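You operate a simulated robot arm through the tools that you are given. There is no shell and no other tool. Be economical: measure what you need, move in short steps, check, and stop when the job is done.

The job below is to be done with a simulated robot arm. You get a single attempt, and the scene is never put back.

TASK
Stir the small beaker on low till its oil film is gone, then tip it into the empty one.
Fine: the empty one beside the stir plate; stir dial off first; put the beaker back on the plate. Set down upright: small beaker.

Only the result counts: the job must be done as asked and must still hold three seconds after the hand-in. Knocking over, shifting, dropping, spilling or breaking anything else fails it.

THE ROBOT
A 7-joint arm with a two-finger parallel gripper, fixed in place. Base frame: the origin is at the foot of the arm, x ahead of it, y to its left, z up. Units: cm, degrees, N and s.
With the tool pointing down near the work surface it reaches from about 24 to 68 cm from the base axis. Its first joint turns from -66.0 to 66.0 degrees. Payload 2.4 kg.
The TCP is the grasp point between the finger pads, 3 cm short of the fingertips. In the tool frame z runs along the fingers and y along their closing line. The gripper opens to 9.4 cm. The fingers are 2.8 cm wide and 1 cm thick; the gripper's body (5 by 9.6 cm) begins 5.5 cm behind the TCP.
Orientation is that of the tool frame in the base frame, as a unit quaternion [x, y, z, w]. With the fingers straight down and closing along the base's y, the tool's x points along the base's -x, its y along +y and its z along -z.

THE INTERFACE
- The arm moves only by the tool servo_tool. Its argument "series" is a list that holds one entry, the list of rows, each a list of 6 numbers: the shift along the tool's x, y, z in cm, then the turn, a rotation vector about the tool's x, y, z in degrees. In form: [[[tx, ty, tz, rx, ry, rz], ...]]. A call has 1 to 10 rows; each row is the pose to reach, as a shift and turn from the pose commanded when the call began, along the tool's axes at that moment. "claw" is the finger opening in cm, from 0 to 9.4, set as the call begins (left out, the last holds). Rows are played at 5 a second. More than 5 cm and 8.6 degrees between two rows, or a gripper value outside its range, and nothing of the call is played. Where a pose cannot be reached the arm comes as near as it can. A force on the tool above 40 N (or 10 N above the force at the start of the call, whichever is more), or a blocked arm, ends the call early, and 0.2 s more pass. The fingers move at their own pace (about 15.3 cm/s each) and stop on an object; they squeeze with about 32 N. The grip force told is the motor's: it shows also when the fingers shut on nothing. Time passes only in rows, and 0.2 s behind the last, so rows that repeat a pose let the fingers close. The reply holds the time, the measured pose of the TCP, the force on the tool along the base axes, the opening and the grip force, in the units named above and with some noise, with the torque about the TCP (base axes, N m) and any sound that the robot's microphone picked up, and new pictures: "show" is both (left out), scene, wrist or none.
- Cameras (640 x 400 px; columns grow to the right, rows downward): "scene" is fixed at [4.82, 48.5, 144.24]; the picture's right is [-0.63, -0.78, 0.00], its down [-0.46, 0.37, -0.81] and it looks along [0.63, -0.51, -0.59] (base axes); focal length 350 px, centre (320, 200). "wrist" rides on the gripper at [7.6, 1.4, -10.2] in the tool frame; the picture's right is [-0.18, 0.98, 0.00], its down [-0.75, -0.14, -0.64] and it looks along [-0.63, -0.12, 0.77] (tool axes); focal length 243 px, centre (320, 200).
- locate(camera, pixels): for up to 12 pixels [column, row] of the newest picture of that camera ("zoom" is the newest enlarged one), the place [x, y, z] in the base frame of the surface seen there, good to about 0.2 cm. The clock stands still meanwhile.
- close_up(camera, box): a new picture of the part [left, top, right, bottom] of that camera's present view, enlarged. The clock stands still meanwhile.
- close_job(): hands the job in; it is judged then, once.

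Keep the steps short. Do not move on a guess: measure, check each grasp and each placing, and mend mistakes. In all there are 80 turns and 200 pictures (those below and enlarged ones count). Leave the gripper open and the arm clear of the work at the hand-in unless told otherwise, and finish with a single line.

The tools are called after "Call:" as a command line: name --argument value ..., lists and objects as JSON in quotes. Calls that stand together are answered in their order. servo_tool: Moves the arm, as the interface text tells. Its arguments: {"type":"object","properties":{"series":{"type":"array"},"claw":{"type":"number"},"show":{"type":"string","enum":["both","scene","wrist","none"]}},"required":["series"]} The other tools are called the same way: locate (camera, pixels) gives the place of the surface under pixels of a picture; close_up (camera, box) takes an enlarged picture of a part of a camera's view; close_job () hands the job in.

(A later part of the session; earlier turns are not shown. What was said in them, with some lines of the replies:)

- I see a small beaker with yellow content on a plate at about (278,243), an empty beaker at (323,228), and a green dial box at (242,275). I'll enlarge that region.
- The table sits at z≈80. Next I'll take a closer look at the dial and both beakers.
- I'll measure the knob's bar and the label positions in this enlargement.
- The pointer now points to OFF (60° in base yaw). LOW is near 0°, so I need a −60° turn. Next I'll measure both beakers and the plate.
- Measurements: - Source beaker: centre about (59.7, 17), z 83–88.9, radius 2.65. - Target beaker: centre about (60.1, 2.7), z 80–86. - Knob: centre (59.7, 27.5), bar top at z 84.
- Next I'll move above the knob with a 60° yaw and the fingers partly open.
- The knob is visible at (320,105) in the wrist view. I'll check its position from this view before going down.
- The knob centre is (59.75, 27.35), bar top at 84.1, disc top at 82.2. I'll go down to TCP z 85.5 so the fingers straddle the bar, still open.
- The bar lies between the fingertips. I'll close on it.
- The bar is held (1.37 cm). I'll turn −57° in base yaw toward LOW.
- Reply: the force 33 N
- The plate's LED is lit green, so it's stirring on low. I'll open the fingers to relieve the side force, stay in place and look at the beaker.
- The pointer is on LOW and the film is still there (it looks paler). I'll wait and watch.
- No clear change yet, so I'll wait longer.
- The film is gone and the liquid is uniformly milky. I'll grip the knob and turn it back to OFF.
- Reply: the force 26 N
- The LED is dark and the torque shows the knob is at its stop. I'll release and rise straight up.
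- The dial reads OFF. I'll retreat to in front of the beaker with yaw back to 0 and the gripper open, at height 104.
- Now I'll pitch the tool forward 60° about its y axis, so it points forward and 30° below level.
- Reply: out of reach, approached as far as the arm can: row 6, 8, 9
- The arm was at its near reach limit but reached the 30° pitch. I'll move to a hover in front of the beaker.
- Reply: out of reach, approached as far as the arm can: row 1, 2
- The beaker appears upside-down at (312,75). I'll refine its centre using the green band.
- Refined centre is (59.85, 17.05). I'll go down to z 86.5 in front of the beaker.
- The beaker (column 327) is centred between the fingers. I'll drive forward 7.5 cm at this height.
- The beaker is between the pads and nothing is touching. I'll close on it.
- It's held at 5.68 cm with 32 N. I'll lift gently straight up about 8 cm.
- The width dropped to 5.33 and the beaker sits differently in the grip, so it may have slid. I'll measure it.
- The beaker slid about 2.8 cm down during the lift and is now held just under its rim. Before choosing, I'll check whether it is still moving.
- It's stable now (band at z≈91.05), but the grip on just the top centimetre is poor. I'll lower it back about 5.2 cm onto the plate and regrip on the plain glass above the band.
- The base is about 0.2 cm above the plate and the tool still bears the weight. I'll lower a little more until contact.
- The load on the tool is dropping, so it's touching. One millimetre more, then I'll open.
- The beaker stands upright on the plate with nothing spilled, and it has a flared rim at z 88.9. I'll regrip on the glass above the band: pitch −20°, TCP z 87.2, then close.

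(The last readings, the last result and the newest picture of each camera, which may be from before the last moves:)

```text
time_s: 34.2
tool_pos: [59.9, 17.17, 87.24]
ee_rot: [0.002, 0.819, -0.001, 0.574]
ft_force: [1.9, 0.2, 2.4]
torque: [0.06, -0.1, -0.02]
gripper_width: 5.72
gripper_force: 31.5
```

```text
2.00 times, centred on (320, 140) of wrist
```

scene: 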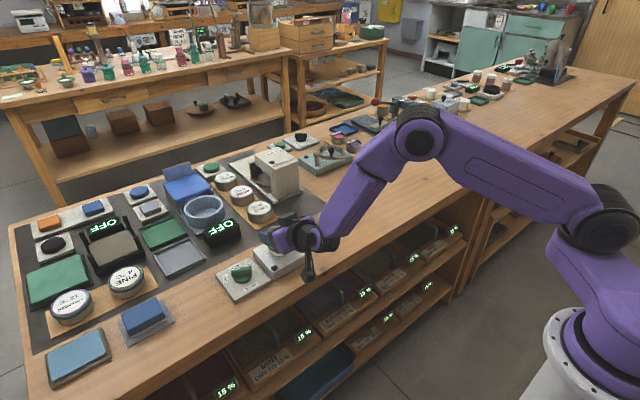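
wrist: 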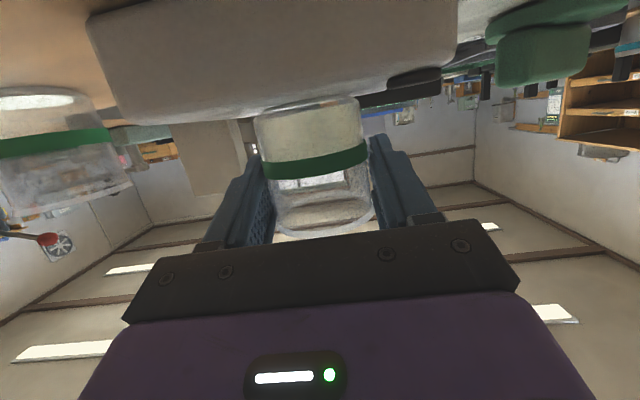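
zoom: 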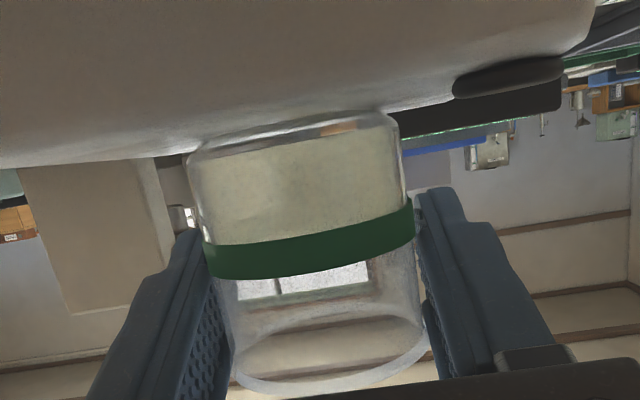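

Held at 5.72 cm. I'll do a test lift of 1.2 cm and measure for slip.

Call:
locate --camera "wrist" --pixels '[[267, 172], [312, 167], [364, 152], [310, 110]]'

Call:
servo_tool --series '[[[-0.28, 0, -0.1, 0, 0, 0], [-0.56, 0, -0.2, 0, 0, 0], [-0.85, 0, -0.31, 0, 0, 0], [-1.13, 0, -0.41, 0, 0, 0], [-1.13, 0, -0.41, 0, 0, 0]]]' --show "wrist"

Call:
close_up --camera "wrist" --box '[208, 40, 432, 240]'

Call:
locate --camera "wrist" --pixels '[[267, 172], [312, 167], [364, 152], [310, 110]]'

```text
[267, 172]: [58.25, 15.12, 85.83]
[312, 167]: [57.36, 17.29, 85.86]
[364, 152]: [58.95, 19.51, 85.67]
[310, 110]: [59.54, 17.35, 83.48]
```

```text
time_s: 35.4
tool_pos: [59.74, 17.08, 88.54]
ee_rot: [0.001, 0.819, 0.0, 0.573]
ft_force: [-0.3, 0.1, -0.8]
torque: [0.02, 0.04, 0.02]
gripper_width: 5.76
gripper_force: 31.9
```

wrist: 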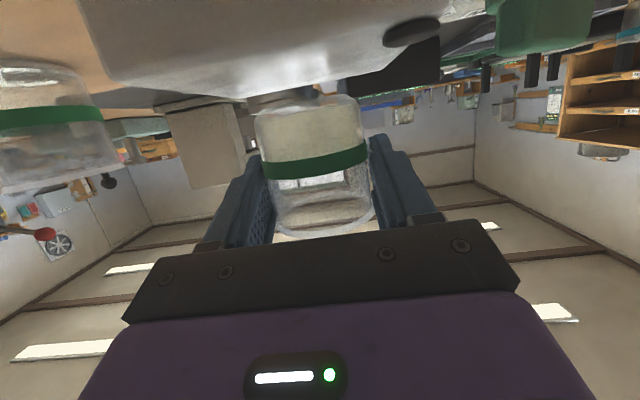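

```text
2.00 times, centred on (320, 140) of wrist
```

zoom: 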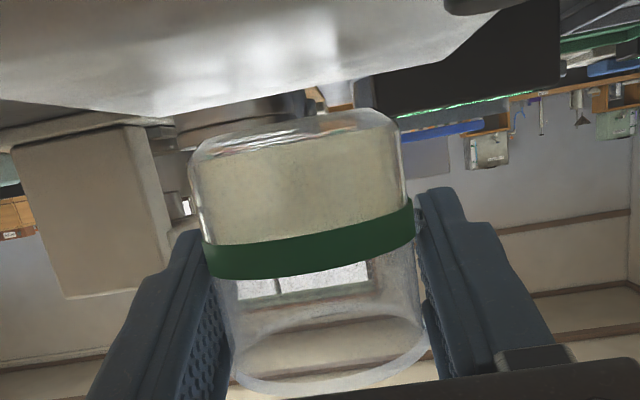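

```text
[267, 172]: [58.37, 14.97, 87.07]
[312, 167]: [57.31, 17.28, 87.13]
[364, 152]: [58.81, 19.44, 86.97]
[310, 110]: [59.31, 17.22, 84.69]
```

No slip: the band rose 1.27 with the TCP's 1.3. I'll lift further and then carry over in y toward the target beaker.

Call:
servo_tool --series '[[[-1.41, 0, -0.51, 0, 0, 0], [-2.82, 0, -1.03, 0, 0, 0], [-4.23, 0, -1.54, 0, 0, 0], [-5.64, 0, -2.05, 0, 0, 0], [-7.05, 0, -2.57, 0, 0, 0], [-7.05, -1, -2.57, 0, 0, 0], [-7.05, -2.5, -2.57, 0, 0, 0], [-7.05, -4, -2.57, 0, 0, 0], [-7.05, -5.5, -2.57, 0, 0, 0], [-7.05, -7, -2.57, 0, 0, 0]]]' --show "wrist"

Call:
locate --camera "wrist" --pixels '[[267, 172], [312, 167], [364, 152], [310, 110]]'

```text
time_s: 37.6
tool_pos: [59.79, 10.15, 95.9]
ee_rot: [0.0, 0.819, -0.001, 0.574]
ft_force: [-0.5, -1.2, -1.2]
torque: [0.0, 0.01, 0.0]
gripper_width: 5.71
gripper_force: 32.3
```

wrist: 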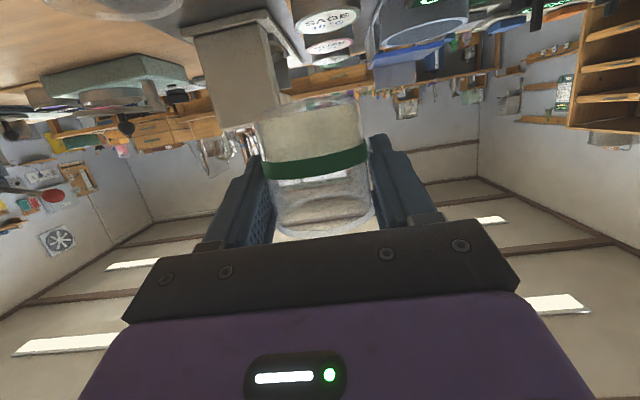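

```text
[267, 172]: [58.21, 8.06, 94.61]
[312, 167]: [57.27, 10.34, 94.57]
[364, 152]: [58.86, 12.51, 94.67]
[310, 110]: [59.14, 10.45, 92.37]
```

The grip is steady. I'll carry on to y≈2.7 and back to x≈56.4, staying high, then check the target's position.

Call:
servo_tool --series '[[[0.2, -1.24, -0.53, 0, 0, 0], [0.39, -2.48, -1.07, 0, 0, 0], [0.58, -3.72, -1.6, 0, 0, 0], [0.77, -4.97, -2.13, 0, 0, 0], [0.97, -6.2, -2.67, 0, 0, 0], [1.16, -7.45, -3.2, 0, 0, 0], [1.16, -7.45, -3.2, 0, 0, 0]]]'

Call:
close_up --camera "scene" --box '[274, 180, 386, 250]'

Call:
close_up --camera "wrist" --box '[208, 0, 432, 140]'

```text
time_s: 39.2
tool_pos: [56.24, 2.79, 96.0]
ee_rot: [0.001, 0.819, -0.001, 0.574]
ft_force: [-0.4, -0.6, -1.9]
torque: [-0.02, 0.0, -0.02]
gripper_width: 5.69
gripper_force: 32.0
```

scene: 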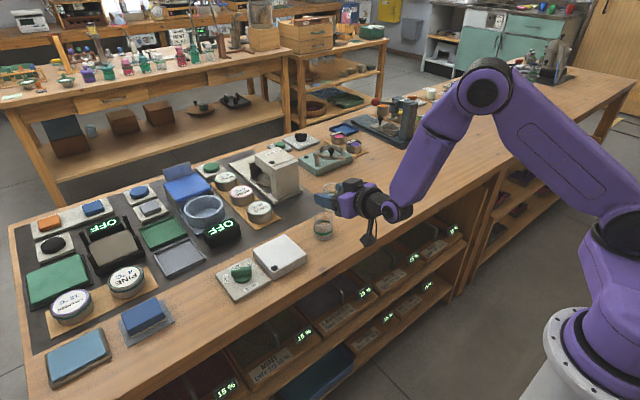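
wrist: 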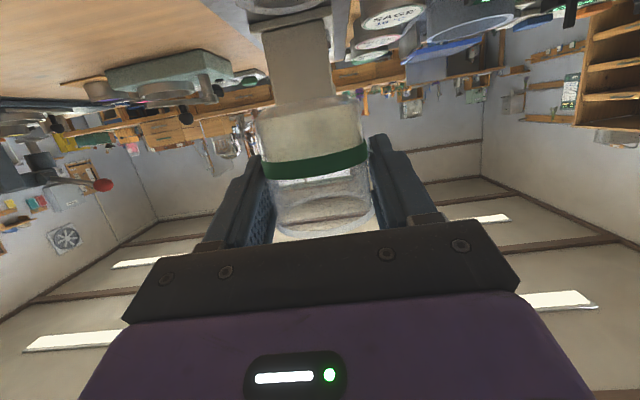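

```text
5.71 times, centred on (330, 215) of scene
```

zoom: 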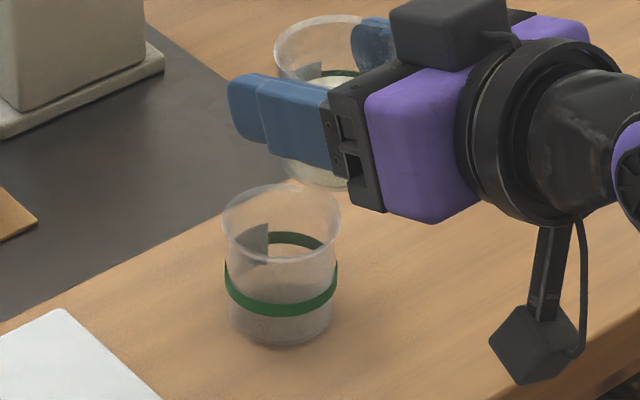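

```text
2.86 times, centred on (320, 70) of wrist
```

zoom: 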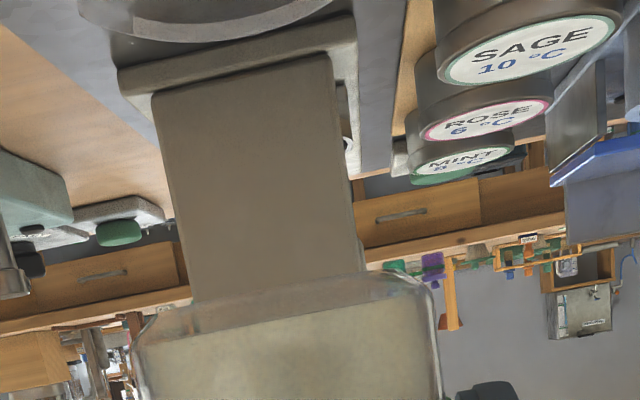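

I'll re-measure the target beaker in the now clear scene view.

Call:
locate --camera "scene" --pixels '[[313.3, 218.5], [333.4, 217.6], [323.9, 225.7], [323, 234.6], [314.1, 228.5], [332.6, 228.5], [323.4, 239.5], [325.5, 221.8], [320, 213], [322, 237]]'

```text
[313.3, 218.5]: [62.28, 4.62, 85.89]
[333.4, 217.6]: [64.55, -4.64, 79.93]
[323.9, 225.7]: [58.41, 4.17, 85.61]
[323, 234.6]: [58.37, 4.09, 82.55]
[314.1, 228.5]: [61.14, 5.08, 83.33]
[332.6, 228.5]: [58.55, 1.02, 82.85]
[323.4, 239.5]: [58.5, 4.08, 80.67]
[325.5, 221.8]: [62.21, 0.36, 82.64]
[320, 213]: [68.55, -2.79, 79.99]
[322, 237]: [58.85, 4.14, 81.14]
```

Target centre is about (60.45, 2.5), rim at 85.9. Stage 1: tilt 32° toward +x (not yet pouring), lower to z 93, and check that the beaker follows and the arm reaches.

Call:
servo_tool --series '[[[0.55, -0.07, 0.25, 0, 6.4, 0], [1.09, -0.14, 0.5, 0, 12.8, 0], [1.64, -0.21, 0.76, 0, 19.2, 0], [2.18, -0.28, 1.01, 0, 25.6, 0], [2.73, -0.38, 1.26, 0, 32, 0], [2.73, -0.38, 1.26, 0, 32, 0]]]'

Call:
close_up --camera "scene" --box '[274, 180, 386, 250]'

Call:
close_up --camera "wrist" --box '[208, 60, 432, 240]'

```text
time_s: 40.6
tool_pos: [56.72, 2.36, 92.83]
ee_rot: [0.001, 0.946, 0.0, 0.325]
ft_force: [-0.3, -0.5, -0.7]
torque: [0.01, -0.02, 0.01]
gripper_width: 5.72
gripper_force: 31.7
```

scene: 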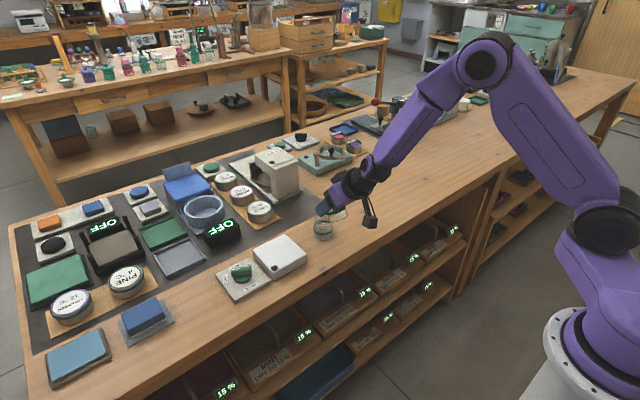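
wrist: 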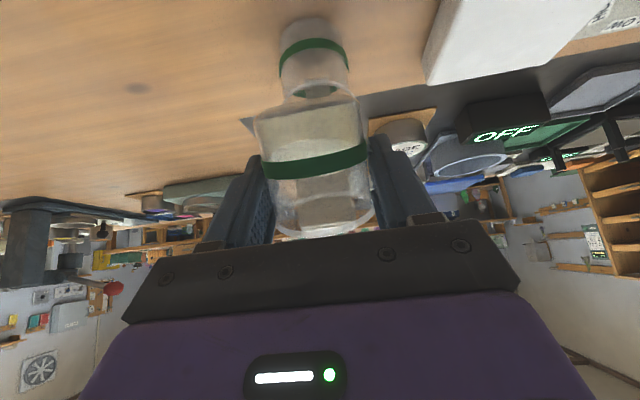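

```text
5.71 times, centred on (330, 215) of scene
```

zoom: 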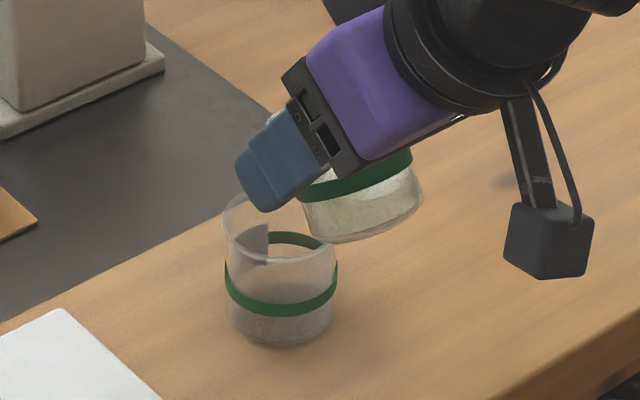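

```text
2.22 times, centred on (320, 150) of wrist
```

zoom: 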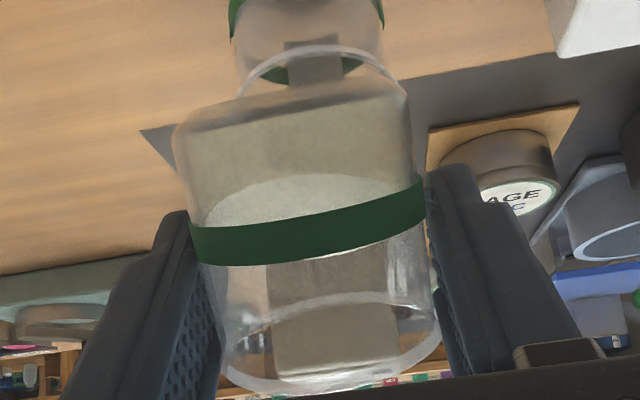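

The beaker follows the tool rigidly, still holds its liquid, and the target is just ahead of its lip. Stage 2: lower and tilt slowly to 50° with the lip kept over the target.

Call:
servo_tool --series '[[[0.37, 0, 0.47, 0, 4, 0], [0.7, 0, 0.98, 0, 8, 0], [0.85, 0, 1.2, 0, 11, 0], [0.91, 0, 1.35, 0, 14, 0], [1.01, 0, 1.62, 0, 18, 0], [1.01, 0, 1.62, 0, 18, 0]]]'

Call:
close_up --camera "scene" --box '[274, 180, 386, 250]'

Call:
close_up --camera "wrist" --box '[208, 20, 432, 240]'

```text
time_s: 42.0
tool_pos: [57.05, 1.77, 91.21]
ee_rot: [0.005, 0.979, -0.017, 0.201]
ft_force: [-0.8, 0.3, -0.7]
torque: [0.01, -0.02, 0.01]
gripper_width: 5.72
gripper_force: 32.0
out of reach, approached as far as the arm can: row 5, 6
```

scene: 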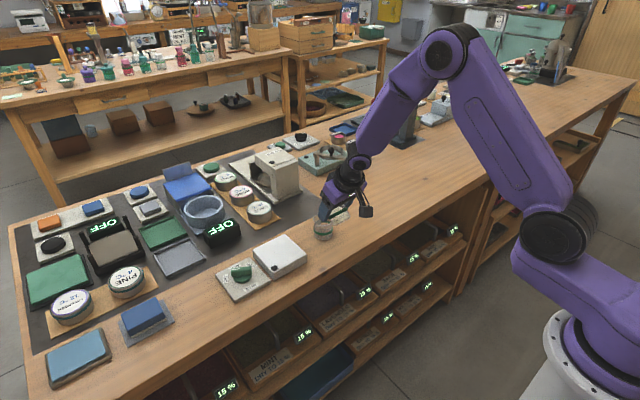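
wrist: 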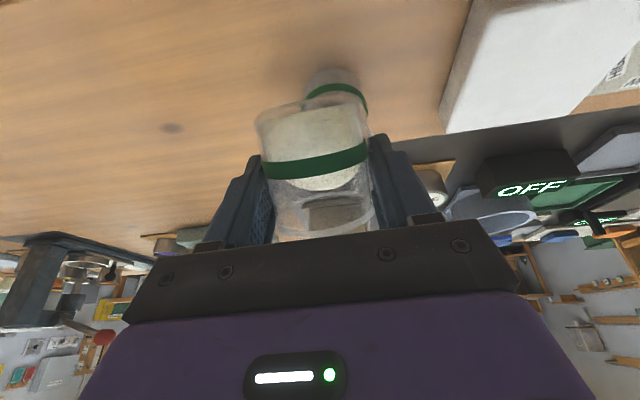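

```text
5.71 times, centred on (330, 215) of scene
```

zoom: 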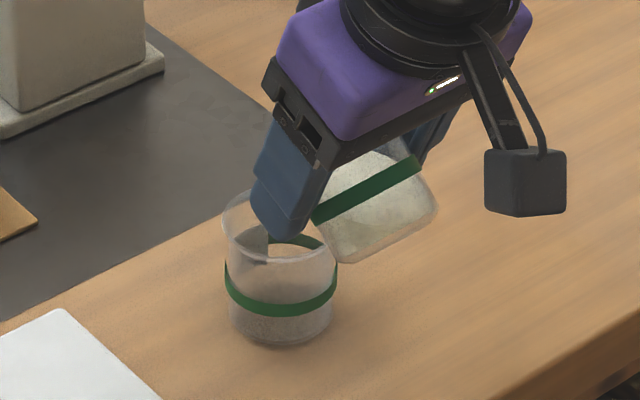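

```text
1.82 times, centred on (320, 130) of wrist
```

zoom: 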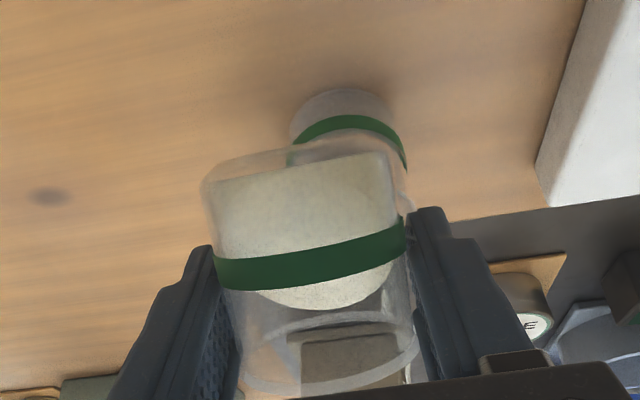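

At 46.8° the arm deviated slightly in y (1.77 instead of 2.36) because it reported out of reach. The liquid is still inside. I'll hold for a moment to see whether it settles to the commanded pose.

Call:
servo_tool --series '[[[0, 0, 0, 0, 0, 0], [0, 0, 0, 0, 0, 0]]]' --show "none"

```text
time_s: 42.6
tool_pos: [57.18, 1.78, 91.25]
ee_rot: [0.005, 0.979, -0.018, 0.202]
ft_force: [-0.1, 1.1, -1.0]
torque: [-0.01, -0.04, 0.01]
gripper_width: 5.72
gripper_force: 31.9
```

It's stable. I'll try a small corrective step: shift y +0.6, remove the 2° twist, and add no tilt.

Call:
servo_tool --series '[[[0, 0.3, 0, -1, 0, 0], [0, 0.6, 0, -2.1, 0, 0], [0, 0.6, 0, -2.1, 0, 0]]]' --show "none"

```text
time_s: 43.4
tool_pos: [56.89, 2.33, 91.09]
ee_rot: [0.0, 0.979, 0.001, 0.202]
ft_force: [-0.4, -0.4, -0.8]
torque: [0.02, -0.04, 0.02]
gripper_width: 5.71
gripper_force: 32.0
```

It reached the pose exactly, so that deviation was just a transition. I'll continue slowly to about 60° tilt, holding the lip over the target.

Call:
servo_tool --series '[[[0.01, 0, 0.12, 0, 2.2, 0], [0.02, 0, 0.25, 0, 4.4, 0], [0.03, 0, 0.37, 0, 6.6, 0], [0.04, 0, 0.5, 0, 8.8, 0], [0.05, 0, 0.62, 0, 11, 0], [0.05, 0, 0.74, 0, 13.3, 0], [0.05, 0, 0.74, 0, 13.3, 0]]]'

Call:
close_up --camera "scene" --box '[274, 180, 386, 250]'

Call:
close_up --camera "wrist" --box '[208, 40, 432, 240]'

```text
time_s: 45.0
tool_pos: [57.26, 2.29, 90.49]
ee_rot: [0.001, 0.996, 0.001, 0.087]
ft_force: [-0.5, 1.3, -1.2]
torque: [0.0, 0.0, 0.01]
gripper_width: 5.74
gripper_force: 31.8
```

scene: 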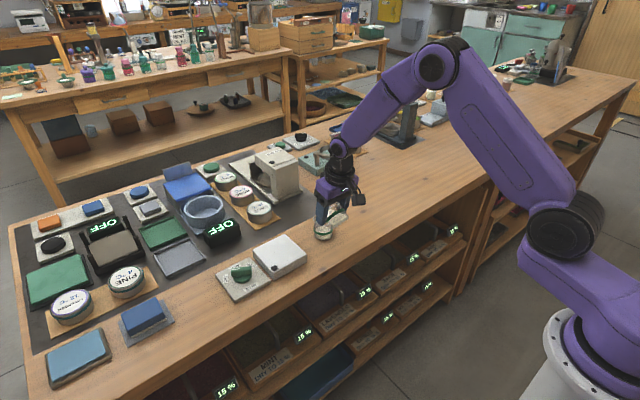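
wrist: 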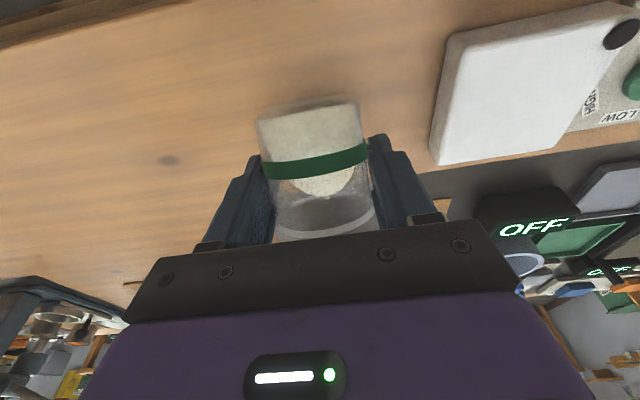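

```text
5.71 times, centred on (330, 215) of scene
```

zoom: 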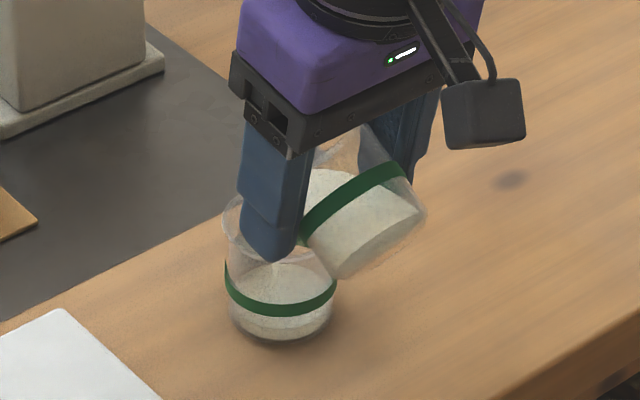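

```text
2.00 times, centred on (320, 140) of wrist
```

zoom: 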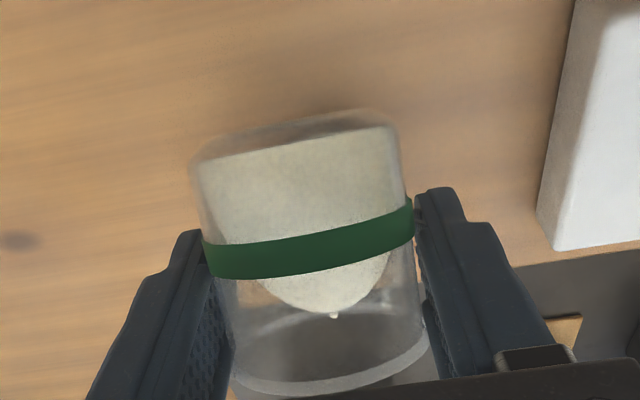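

Liquid is pouring cleanly into the target. I'll continue slowly to 80°.

Call:
servo_tool --series '[[[-0.05, 0, 0.1, 0, 2.5, 0], [-0.1, 0, 0.2, 0, 5, 0], [-0.16, 0, 0.3, 0, 7.5, 0], [-0.22, 0, 0.4, 0, 10, 0], [-0.29, 0, 0.5, 0, 12.5, 0], [-0.35, 0, 0.6, 0, 15, 0], [-0.42, 0, 0.65, 0, 17.5, 0], [-0.49, 0, 0.7, 0, 20, 0], [-0.49, 0, 0.7, 0, 20, 0]]]'

Call:
close_up --camera "scene" --box '[274, 180, 386, 250]'

```text
time_s: 47.0
tool_pos: [57.83, 2.27, 90.08]
ee_rot: [0.001, 0.996, 0.001, -0.088]
ft_force: [0.0, -0.4, -1.3]
torque: [0.01, -0.02, -0.02]
gripper_width: 5.68
gripper_force: 32.8
```

scene: 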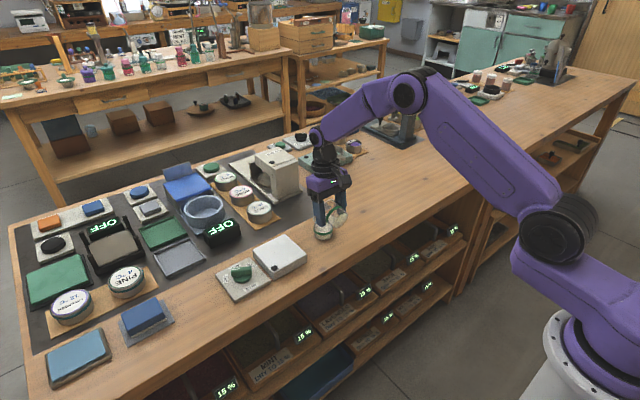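
wrist: 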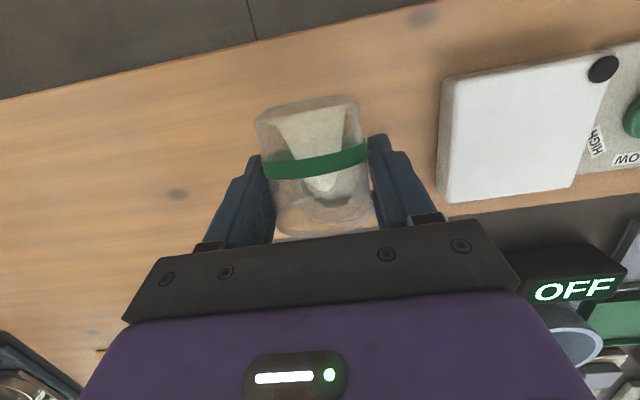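

```text
5.71 times, centred on (330, 215) of scene
```

zoom: 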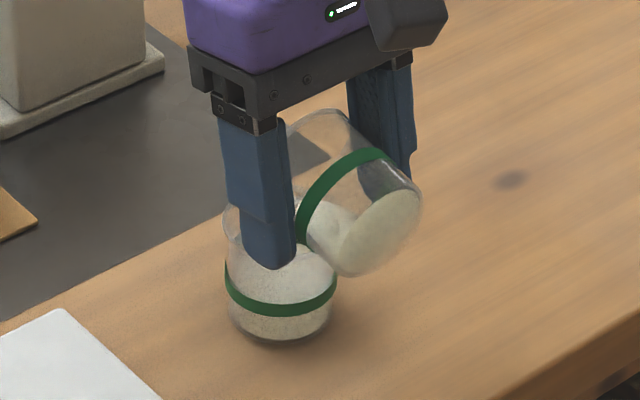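

Still clean. I'll go on to about 105° to empty it.

Call:
servo_tool --series '[[[-0.15, 0, -0.03, 0, 2.8, 0], [-0.3, 0, -0.05, 0, 5.6, 0], [-0.45, 0, -0.08, 0, 8.4, 0], [-0.6, 0, -0.1, 0, 11.2, 0], [-0.75, 0, -0.13, 0, 14, 0], [-0.9, 0, -0.16, 0, 16.8, 0], [-1.05, 0, -0.19, 0, 19.6, 0], [-1.2, 0, -0.22, 0, 22.4, 0], [-1.35, 0, -0.24, 0, 25.2, 0], [-1.35, 0, -0.24, 0, 25.2, 0]]]'

Call:
close_up --camera "scene" --box '[274, 180, 386, 250]'

Call:
close_up --camera "wrist" --box '[208, 40, 432, 240]'

```text
time_s: 49.2
tool_pos: [58.56, 2.25, 89.84]
ee_rot: [0.0, 0.96, 0.001, -0.28]
ft_force: [-0.3, 0.5, -1.4]
torque: [0.07, -0.01, 0.0]
gripper_width: 5.7
gripper_force: 32.3
out of reach, approached as far as the arm can: row 8, 9, 10
```

scene: 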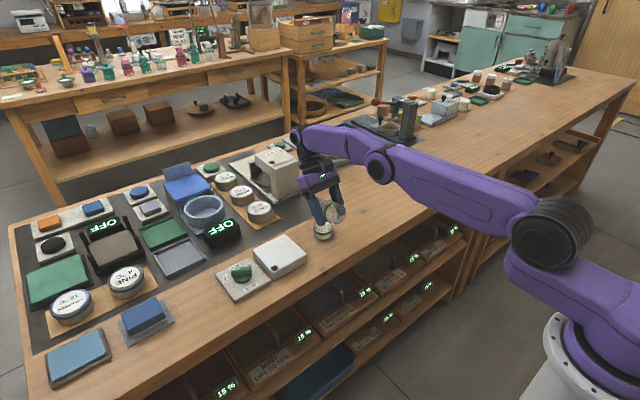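
wrist: 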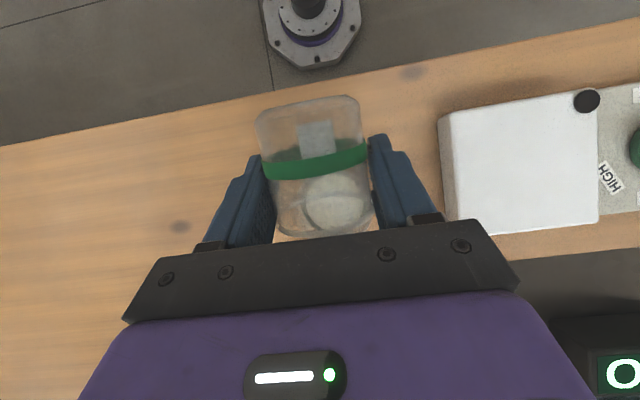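

```text
5.71 times, centred on (330, 215) of scene
```

zoom: 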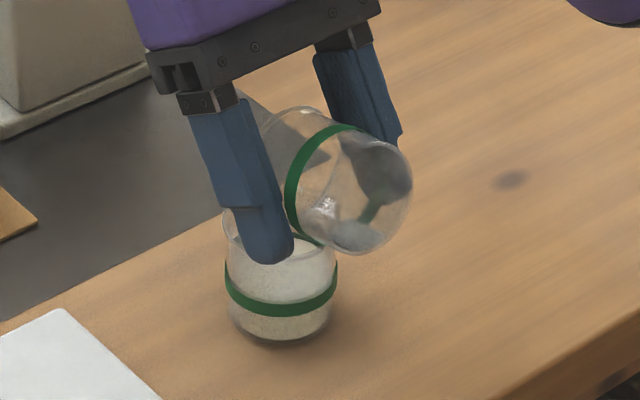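

```text
2.00 times, centred on (320, 140) of wrist
```

zoom: 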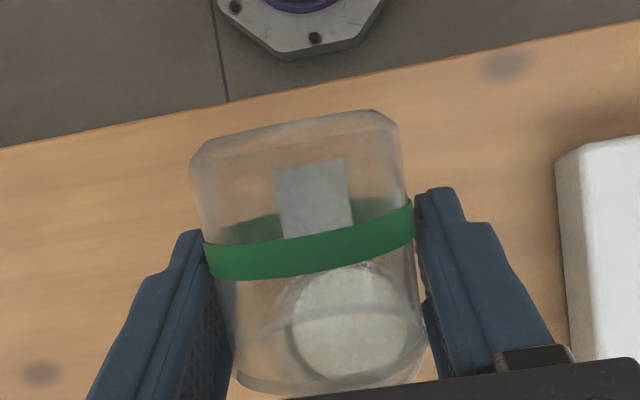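

The beaker looks empty and the liquid is in the target. I'll hold briefly for drips, then rise while tilting partway back.

Call:
servo_tool --series '[[[0, 0, 0, 0, 0, 0], [0, 0, 0, 0, 0, 0], [0, 0, 0, 0, 0, 0], [0.6, 0, -0.63, 0, -6, 0], [1.2, 0, -1.26, 0, -13, 0], [1.8, 0, -1.89, 0, -20, 0], [2.4, 0, -2.52, 0, -27, 0], [3.0, 0, -3.15, 0, -34, 0], [3.6, 0, -3.78, 0, -41, 0], [4.23, 0, -4.42, 0, -48, 0]]]'

Call:
close_up --camera "scene" --box '[274, 180, 386, 250]'

```text
time_s: 51.4
tool_pos: [57.76, 2.32, 95.83]
ee_rot: [0.001, 0.994, 0.001, 0.111]
ft_force: [1.0, -0.5, -0.3]
torque: [0.0, -0.02, 0.03]
gripper_width: 5.7
gripper_force: 31.8
```

scene: 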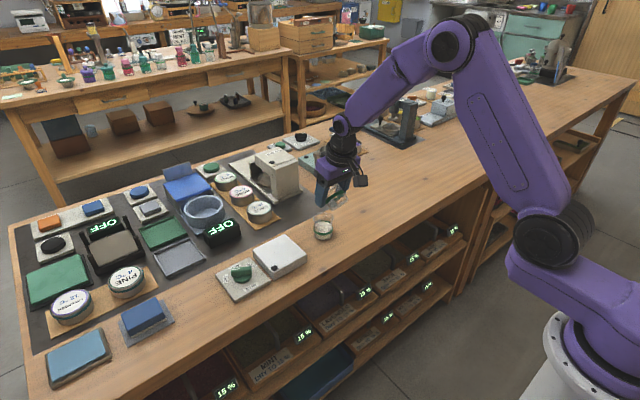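
wrist: 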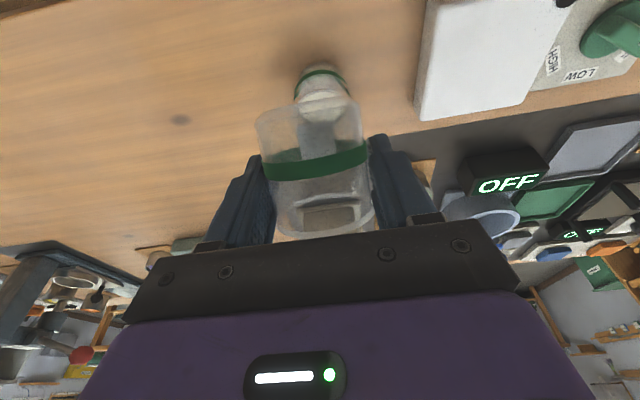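

```text
5.71 times, centred on (330, 215) of scene
```

zoom: 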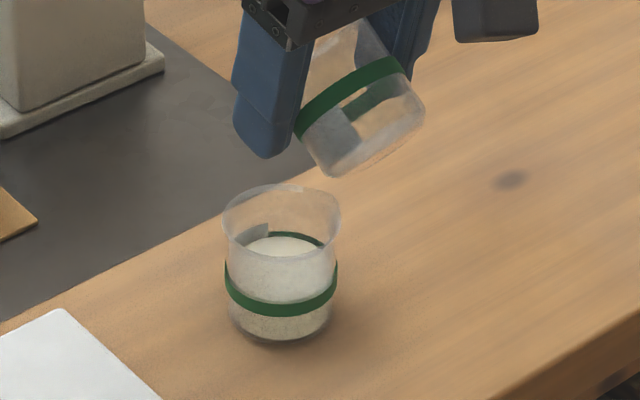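

All the liquid is in the target, with no spill. I'll bring the empty beaker back upright.

Call:
servo_tool --series '[[[-0.03, 0, -0.15, 0, -7, 0], [-0.06, 0, -0.3, 0, -14, 0], [-0.1, 0, -0.45, 0, -21, 0], [-0.13, 0, -0.6, 0, -28, 0], [-0.16, 0, -0.75, 0, -35, 0], [-0.2, 0, -0.9, 0, -42, 0], [-0.23, 0, -1.05, 0, -49, 0], [-0.26, 0, -1.17, 0, -57.3, 0], [-0.26, 0, -1.17, 0, -57.3, 0]]]'

```text
time_s: 53.4
tool_pos: [57.71, 2.23, 97.0]
ee_rot: [0.001, 0.819, 0.0, 0.574]
ft_force: [0.0, 0.1, 0.1]
torque: [0.01, 0.0, 0.01]
gripper_width: 5.69
gripper_force: 31.4
```

scene: 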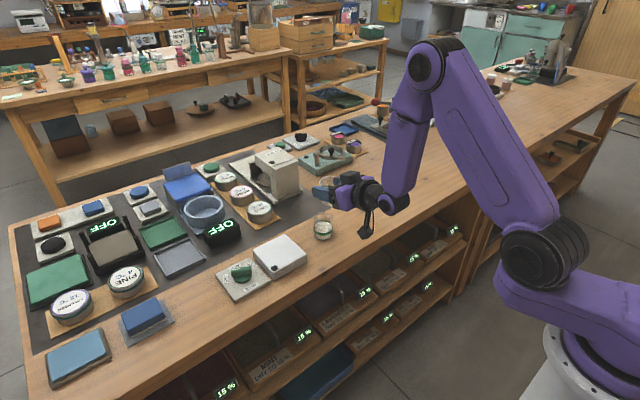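
wrist: 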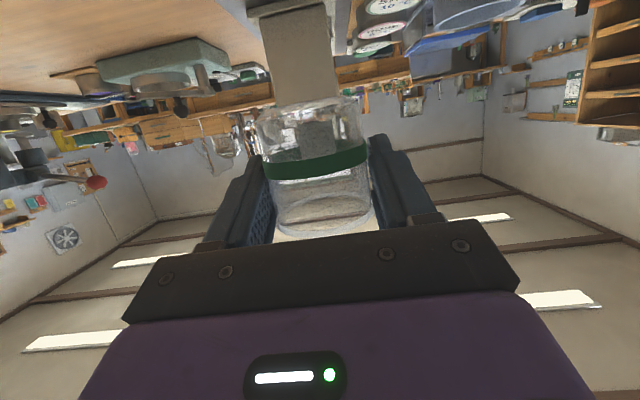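

Upright again. I'll carry it back over the stir plate at height 97.

Call:
servo_tool --series '[[[-0.08, 1.65, 0.22, 0, 0, 0], [-0.16, 3.3, 0.45, 0, 0, 0], [-0.25, 4.95, 0.67, 0, 0, 0], [-0.33, 6.6, 0.9, 0, 0, 0], [-0.41, 8.25, 1.12, 0, 0, 0], [-0.49, 9.9, 1.35, 0, 0, 0], [-0.57, 11.55, 1.57, 0, 0, 0], [-0.65, 13.2, 1.8, 0, 0, 0], [-0.735, 14.87, 2.02, 0, 0, 0], [-0.735, 14.87, 2.02, 0, 0, 0]]]' --show "wrist"

Call:
locate --camera "wrist" --pixels '[[267, 172], [312, 167], [364, 152]]'

```text
time_s: 55.6
tool_pos: [59.83, 17.18, 97.11]
ee_rot: [0.003, 0.819, -0.001, 0.574]
ft_force: [0.2, 0.0, -0.8]
torque: [0.0, -0.02, 0.01]
gripper_width: 5.69
gripper_force: 32.1
```

wrist: 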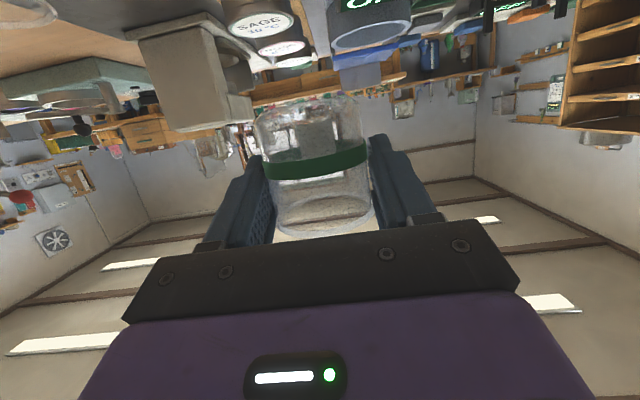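

```text
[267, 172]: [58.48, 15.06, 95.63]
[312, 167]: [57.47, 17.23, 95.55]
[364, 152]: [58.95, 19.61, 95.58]
```

Over the plate with the grip unchanged. I'll descend 9.3 cm, slowing at the end.

Call:
servo_tool --series '[[[1.41, 0, 0.51, 0, 0, 0], [2.82, 0, 1.03, 0, 0, 0], [4.23, 0, 1.54, 0, 0, 0], [5.64, 0, 2.05, 0, 0, 0], [7.05, 0, 2.57, 0, 0, 0], [7.99, 0, 2.91, 0, 0, 0], [8.46, 0, 3.08, 0, 0, 0], [8.74, 0, 3.18, 0, 0, 0], [8.74, 0, 3.18, 0, 0, 0]]]' --show "wrist"

Call:
locate --camera "wrist" --pixels '[[267, 172], [312, 167], [364, 152]]'

Call:
close_up --camera "wrist" --box '[208, 40, 432, 240]'

```text
time_s: 57.6
tool_pos: [59.93, 17.09, 87.81]
ee_rot: [0.001, 0.819, 0.0, 0.574]
ft_force: [-0.4, 0.8, -1.5]
torque: [0.0, 0.0, 0.04]
gripper_width: 5.7
gripper_force: 32.2
```

wrist: 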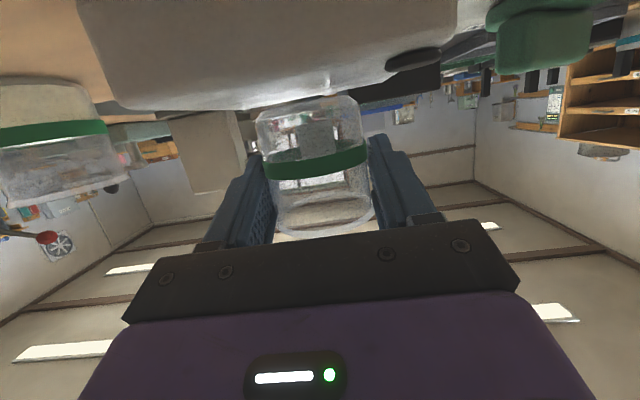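

```text
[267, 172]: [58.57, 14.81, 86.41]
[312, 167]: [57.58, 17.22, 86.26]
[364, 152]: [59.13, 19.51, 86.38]
```

```text
2.00 times, centred on (320, 140) of wrist
```

zoom: 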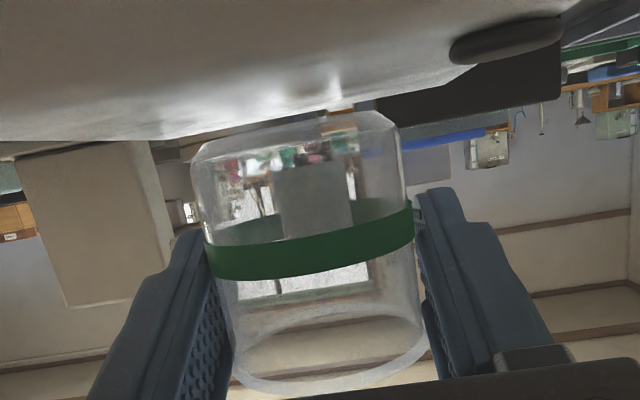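

It's about 0.5 cm above the plate. I'll lower 0.45 in tiny steps and read the force.

Call:
servo_tool --series '[[[0.14, 0, 0.05, 0, 0, 0], [0.28, 0, 0.1, 0, 0, 0], [0.38, 0, 0.14, 0, 0, 0], [0.44, 0, 0.16, 0, 0, 0], [0.44, 0, 0.16, 0, 0, 0]]]' --show "none"

```text
time_s: 58.8
tool_pos: [59.97, 17.14, 87.28]
ee_rot: [0.001, 0.819, 0.0, 0.574]
ft_force: [-0.4, -0.3, -0.3]
torque: [0.02, 0.0, 0.01]
gripper_width: 5.69
gripper_force: 31.7
```

Call:
servo_tool --series '[[[0.05, 0, 0.02, 0, 0, 0], [0.09, 0, 0.03, 0, 0, 0], [0.09, 0, 0.03, 0, 0, 0]]]' --show "none"

```text
time_s: 59.6
tool_pos: [60.0, 17.02, 87.23]
ee_rot: [0.001, 0.819, 0.0, 0.574]
ft_force: [0.1, -0.3, 0.2]
torque: [-0.01, 0.0, 0.0]
gripper_width: 5.68
gripper_force: 31.7
```

The weight is off the tool at the original grasp height, so the beaker rests on the plate. I'll open the gripper.

Call:
servo_tool --series '[[[0, 0, 0, 0, 0, 0], [0, 0, 0, 0, 0, 0], [0, 0, 0, 0, 0, 0]]]' --claw 8.4 --show "wrist"

Call:
locate --camera "wrist" --pixels '[[267, 172], [312, 167], [362, 152]]'

```text
time_s: 60.4
tool_pos: [59.96, 17.11, 87.17]
ee_rot: [0.001, 0.819, 0.0, 0.574]
ft_force: [-0.6, 0.8, 0.0]
torque: [0.0, 0.03, -0.01]
gripper_width: 8.42
gripper_force: 0.0
```

wrist: 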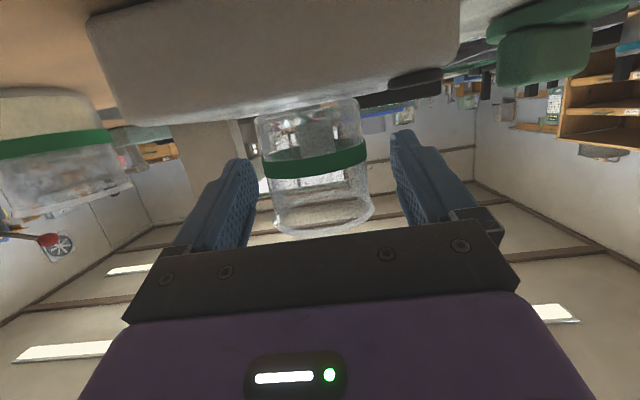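

```text
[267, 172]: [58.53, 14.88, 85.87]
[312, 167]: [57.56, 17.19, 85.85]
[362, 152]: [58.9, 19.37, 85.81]
```

It stands upright and free. I'll retreat straight back 8.5 cm, then rise.

Call:
servo_tool --series '[[[0.72, 0, -1.97, 0, 0, 0], [1.45, 0, -4, 0, 0, 0], [2.18, 0, -6, 0, 0, 0], [2.9, 0, -8, 0, 0, 0], [1.02, 0, -8.68, 0, 0, 0], [-1.8, 0, -9.7, 0, 0, 0], [-4.6, 0, -10.7, 0, 0, 0], [-4.6, 0, -10.7, 0, 0, 0]]]'

Call:
close_up --camera "scene" --box '[210, 200, 354, 290]'

```text
time_s: 62.2
tool_pos: [51.31, 17.28, 95.12]
ee_rot: [0.002, 0.819, 0.0, 0.574]
ft_force: [0.9, -0.3, -0.4]
torque: [0.0, 0.03, 0.0]
gripper_width: 8.39
gripper_force: 0.1
```

scene: 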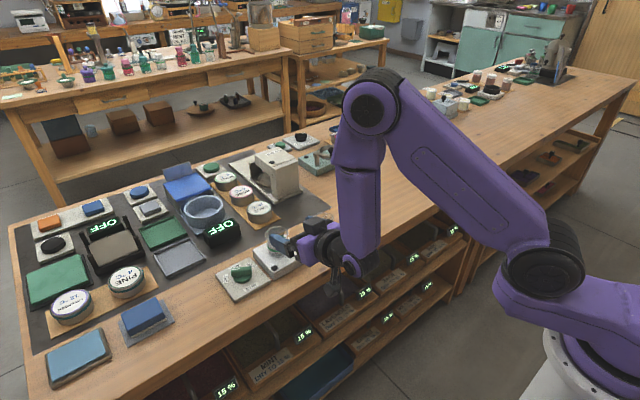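
wrist: 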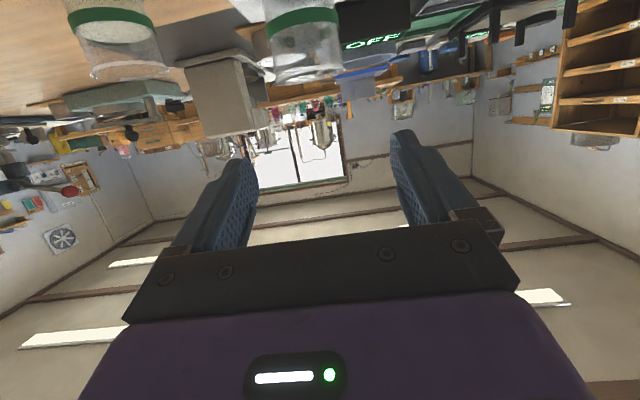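

```text
4.44 times, centred on (282, 245) of scene
```

zoom: 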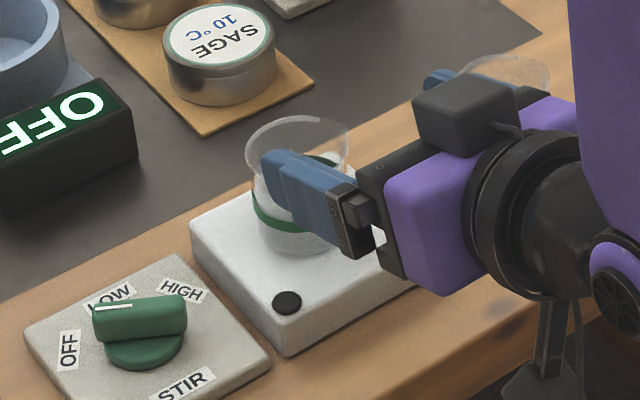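

The fingers are clear of the beaker. I'll rise further out of the view for a final check.

Call:
servo_tool --series '[[[-3.76, 0, -1.37, 0, 0, 0], [-7.5, 0, -2.7, 0, 5, 0], [-11.2, 0, -4.1, 0, 10, 0], [-14.1, 0, -5.1, 0, 15, 0], [-14.1, 0, -5.1, 0, 20, 0]]]' --show "scene"

Call:
close_up --camera "scene" --box '[226, 200, 354, 280]'

```text
time_s: 63.4
tool_pos: [51.23, 17.1, 110.18]
ee_rot: [0.002, 0.906, 0.001, 0.423]
ft_force: [0.5, -0.1, -1.4]
torque: [-0.02, -0.02, -0.05]
gripper_width: 8.41
gripper_force: 0.1
```

scene: 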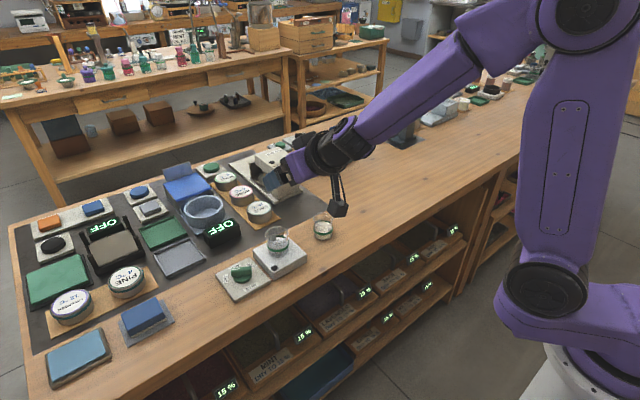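

```text
5.00 times, centred on (290, 240) of scene
```

zoom: 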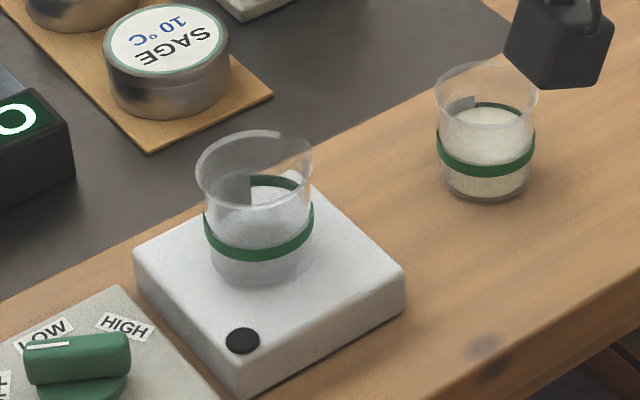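

The small beaker stands empty and upright on the plate. The target holds the liquid, the dial is at OFF, the plate LED is dark, and I see no spill. The arm is clear with the gripper open, so I'll hand in.

Call:
close_job

```text
The job is handed in.
```

Job handed in: I stirred the small beaker on low until the oil film was gone, turned the dial off, poured the contents into the empty beaker beside the plate, and set the small beaker upright back on the plate with no spill seen.
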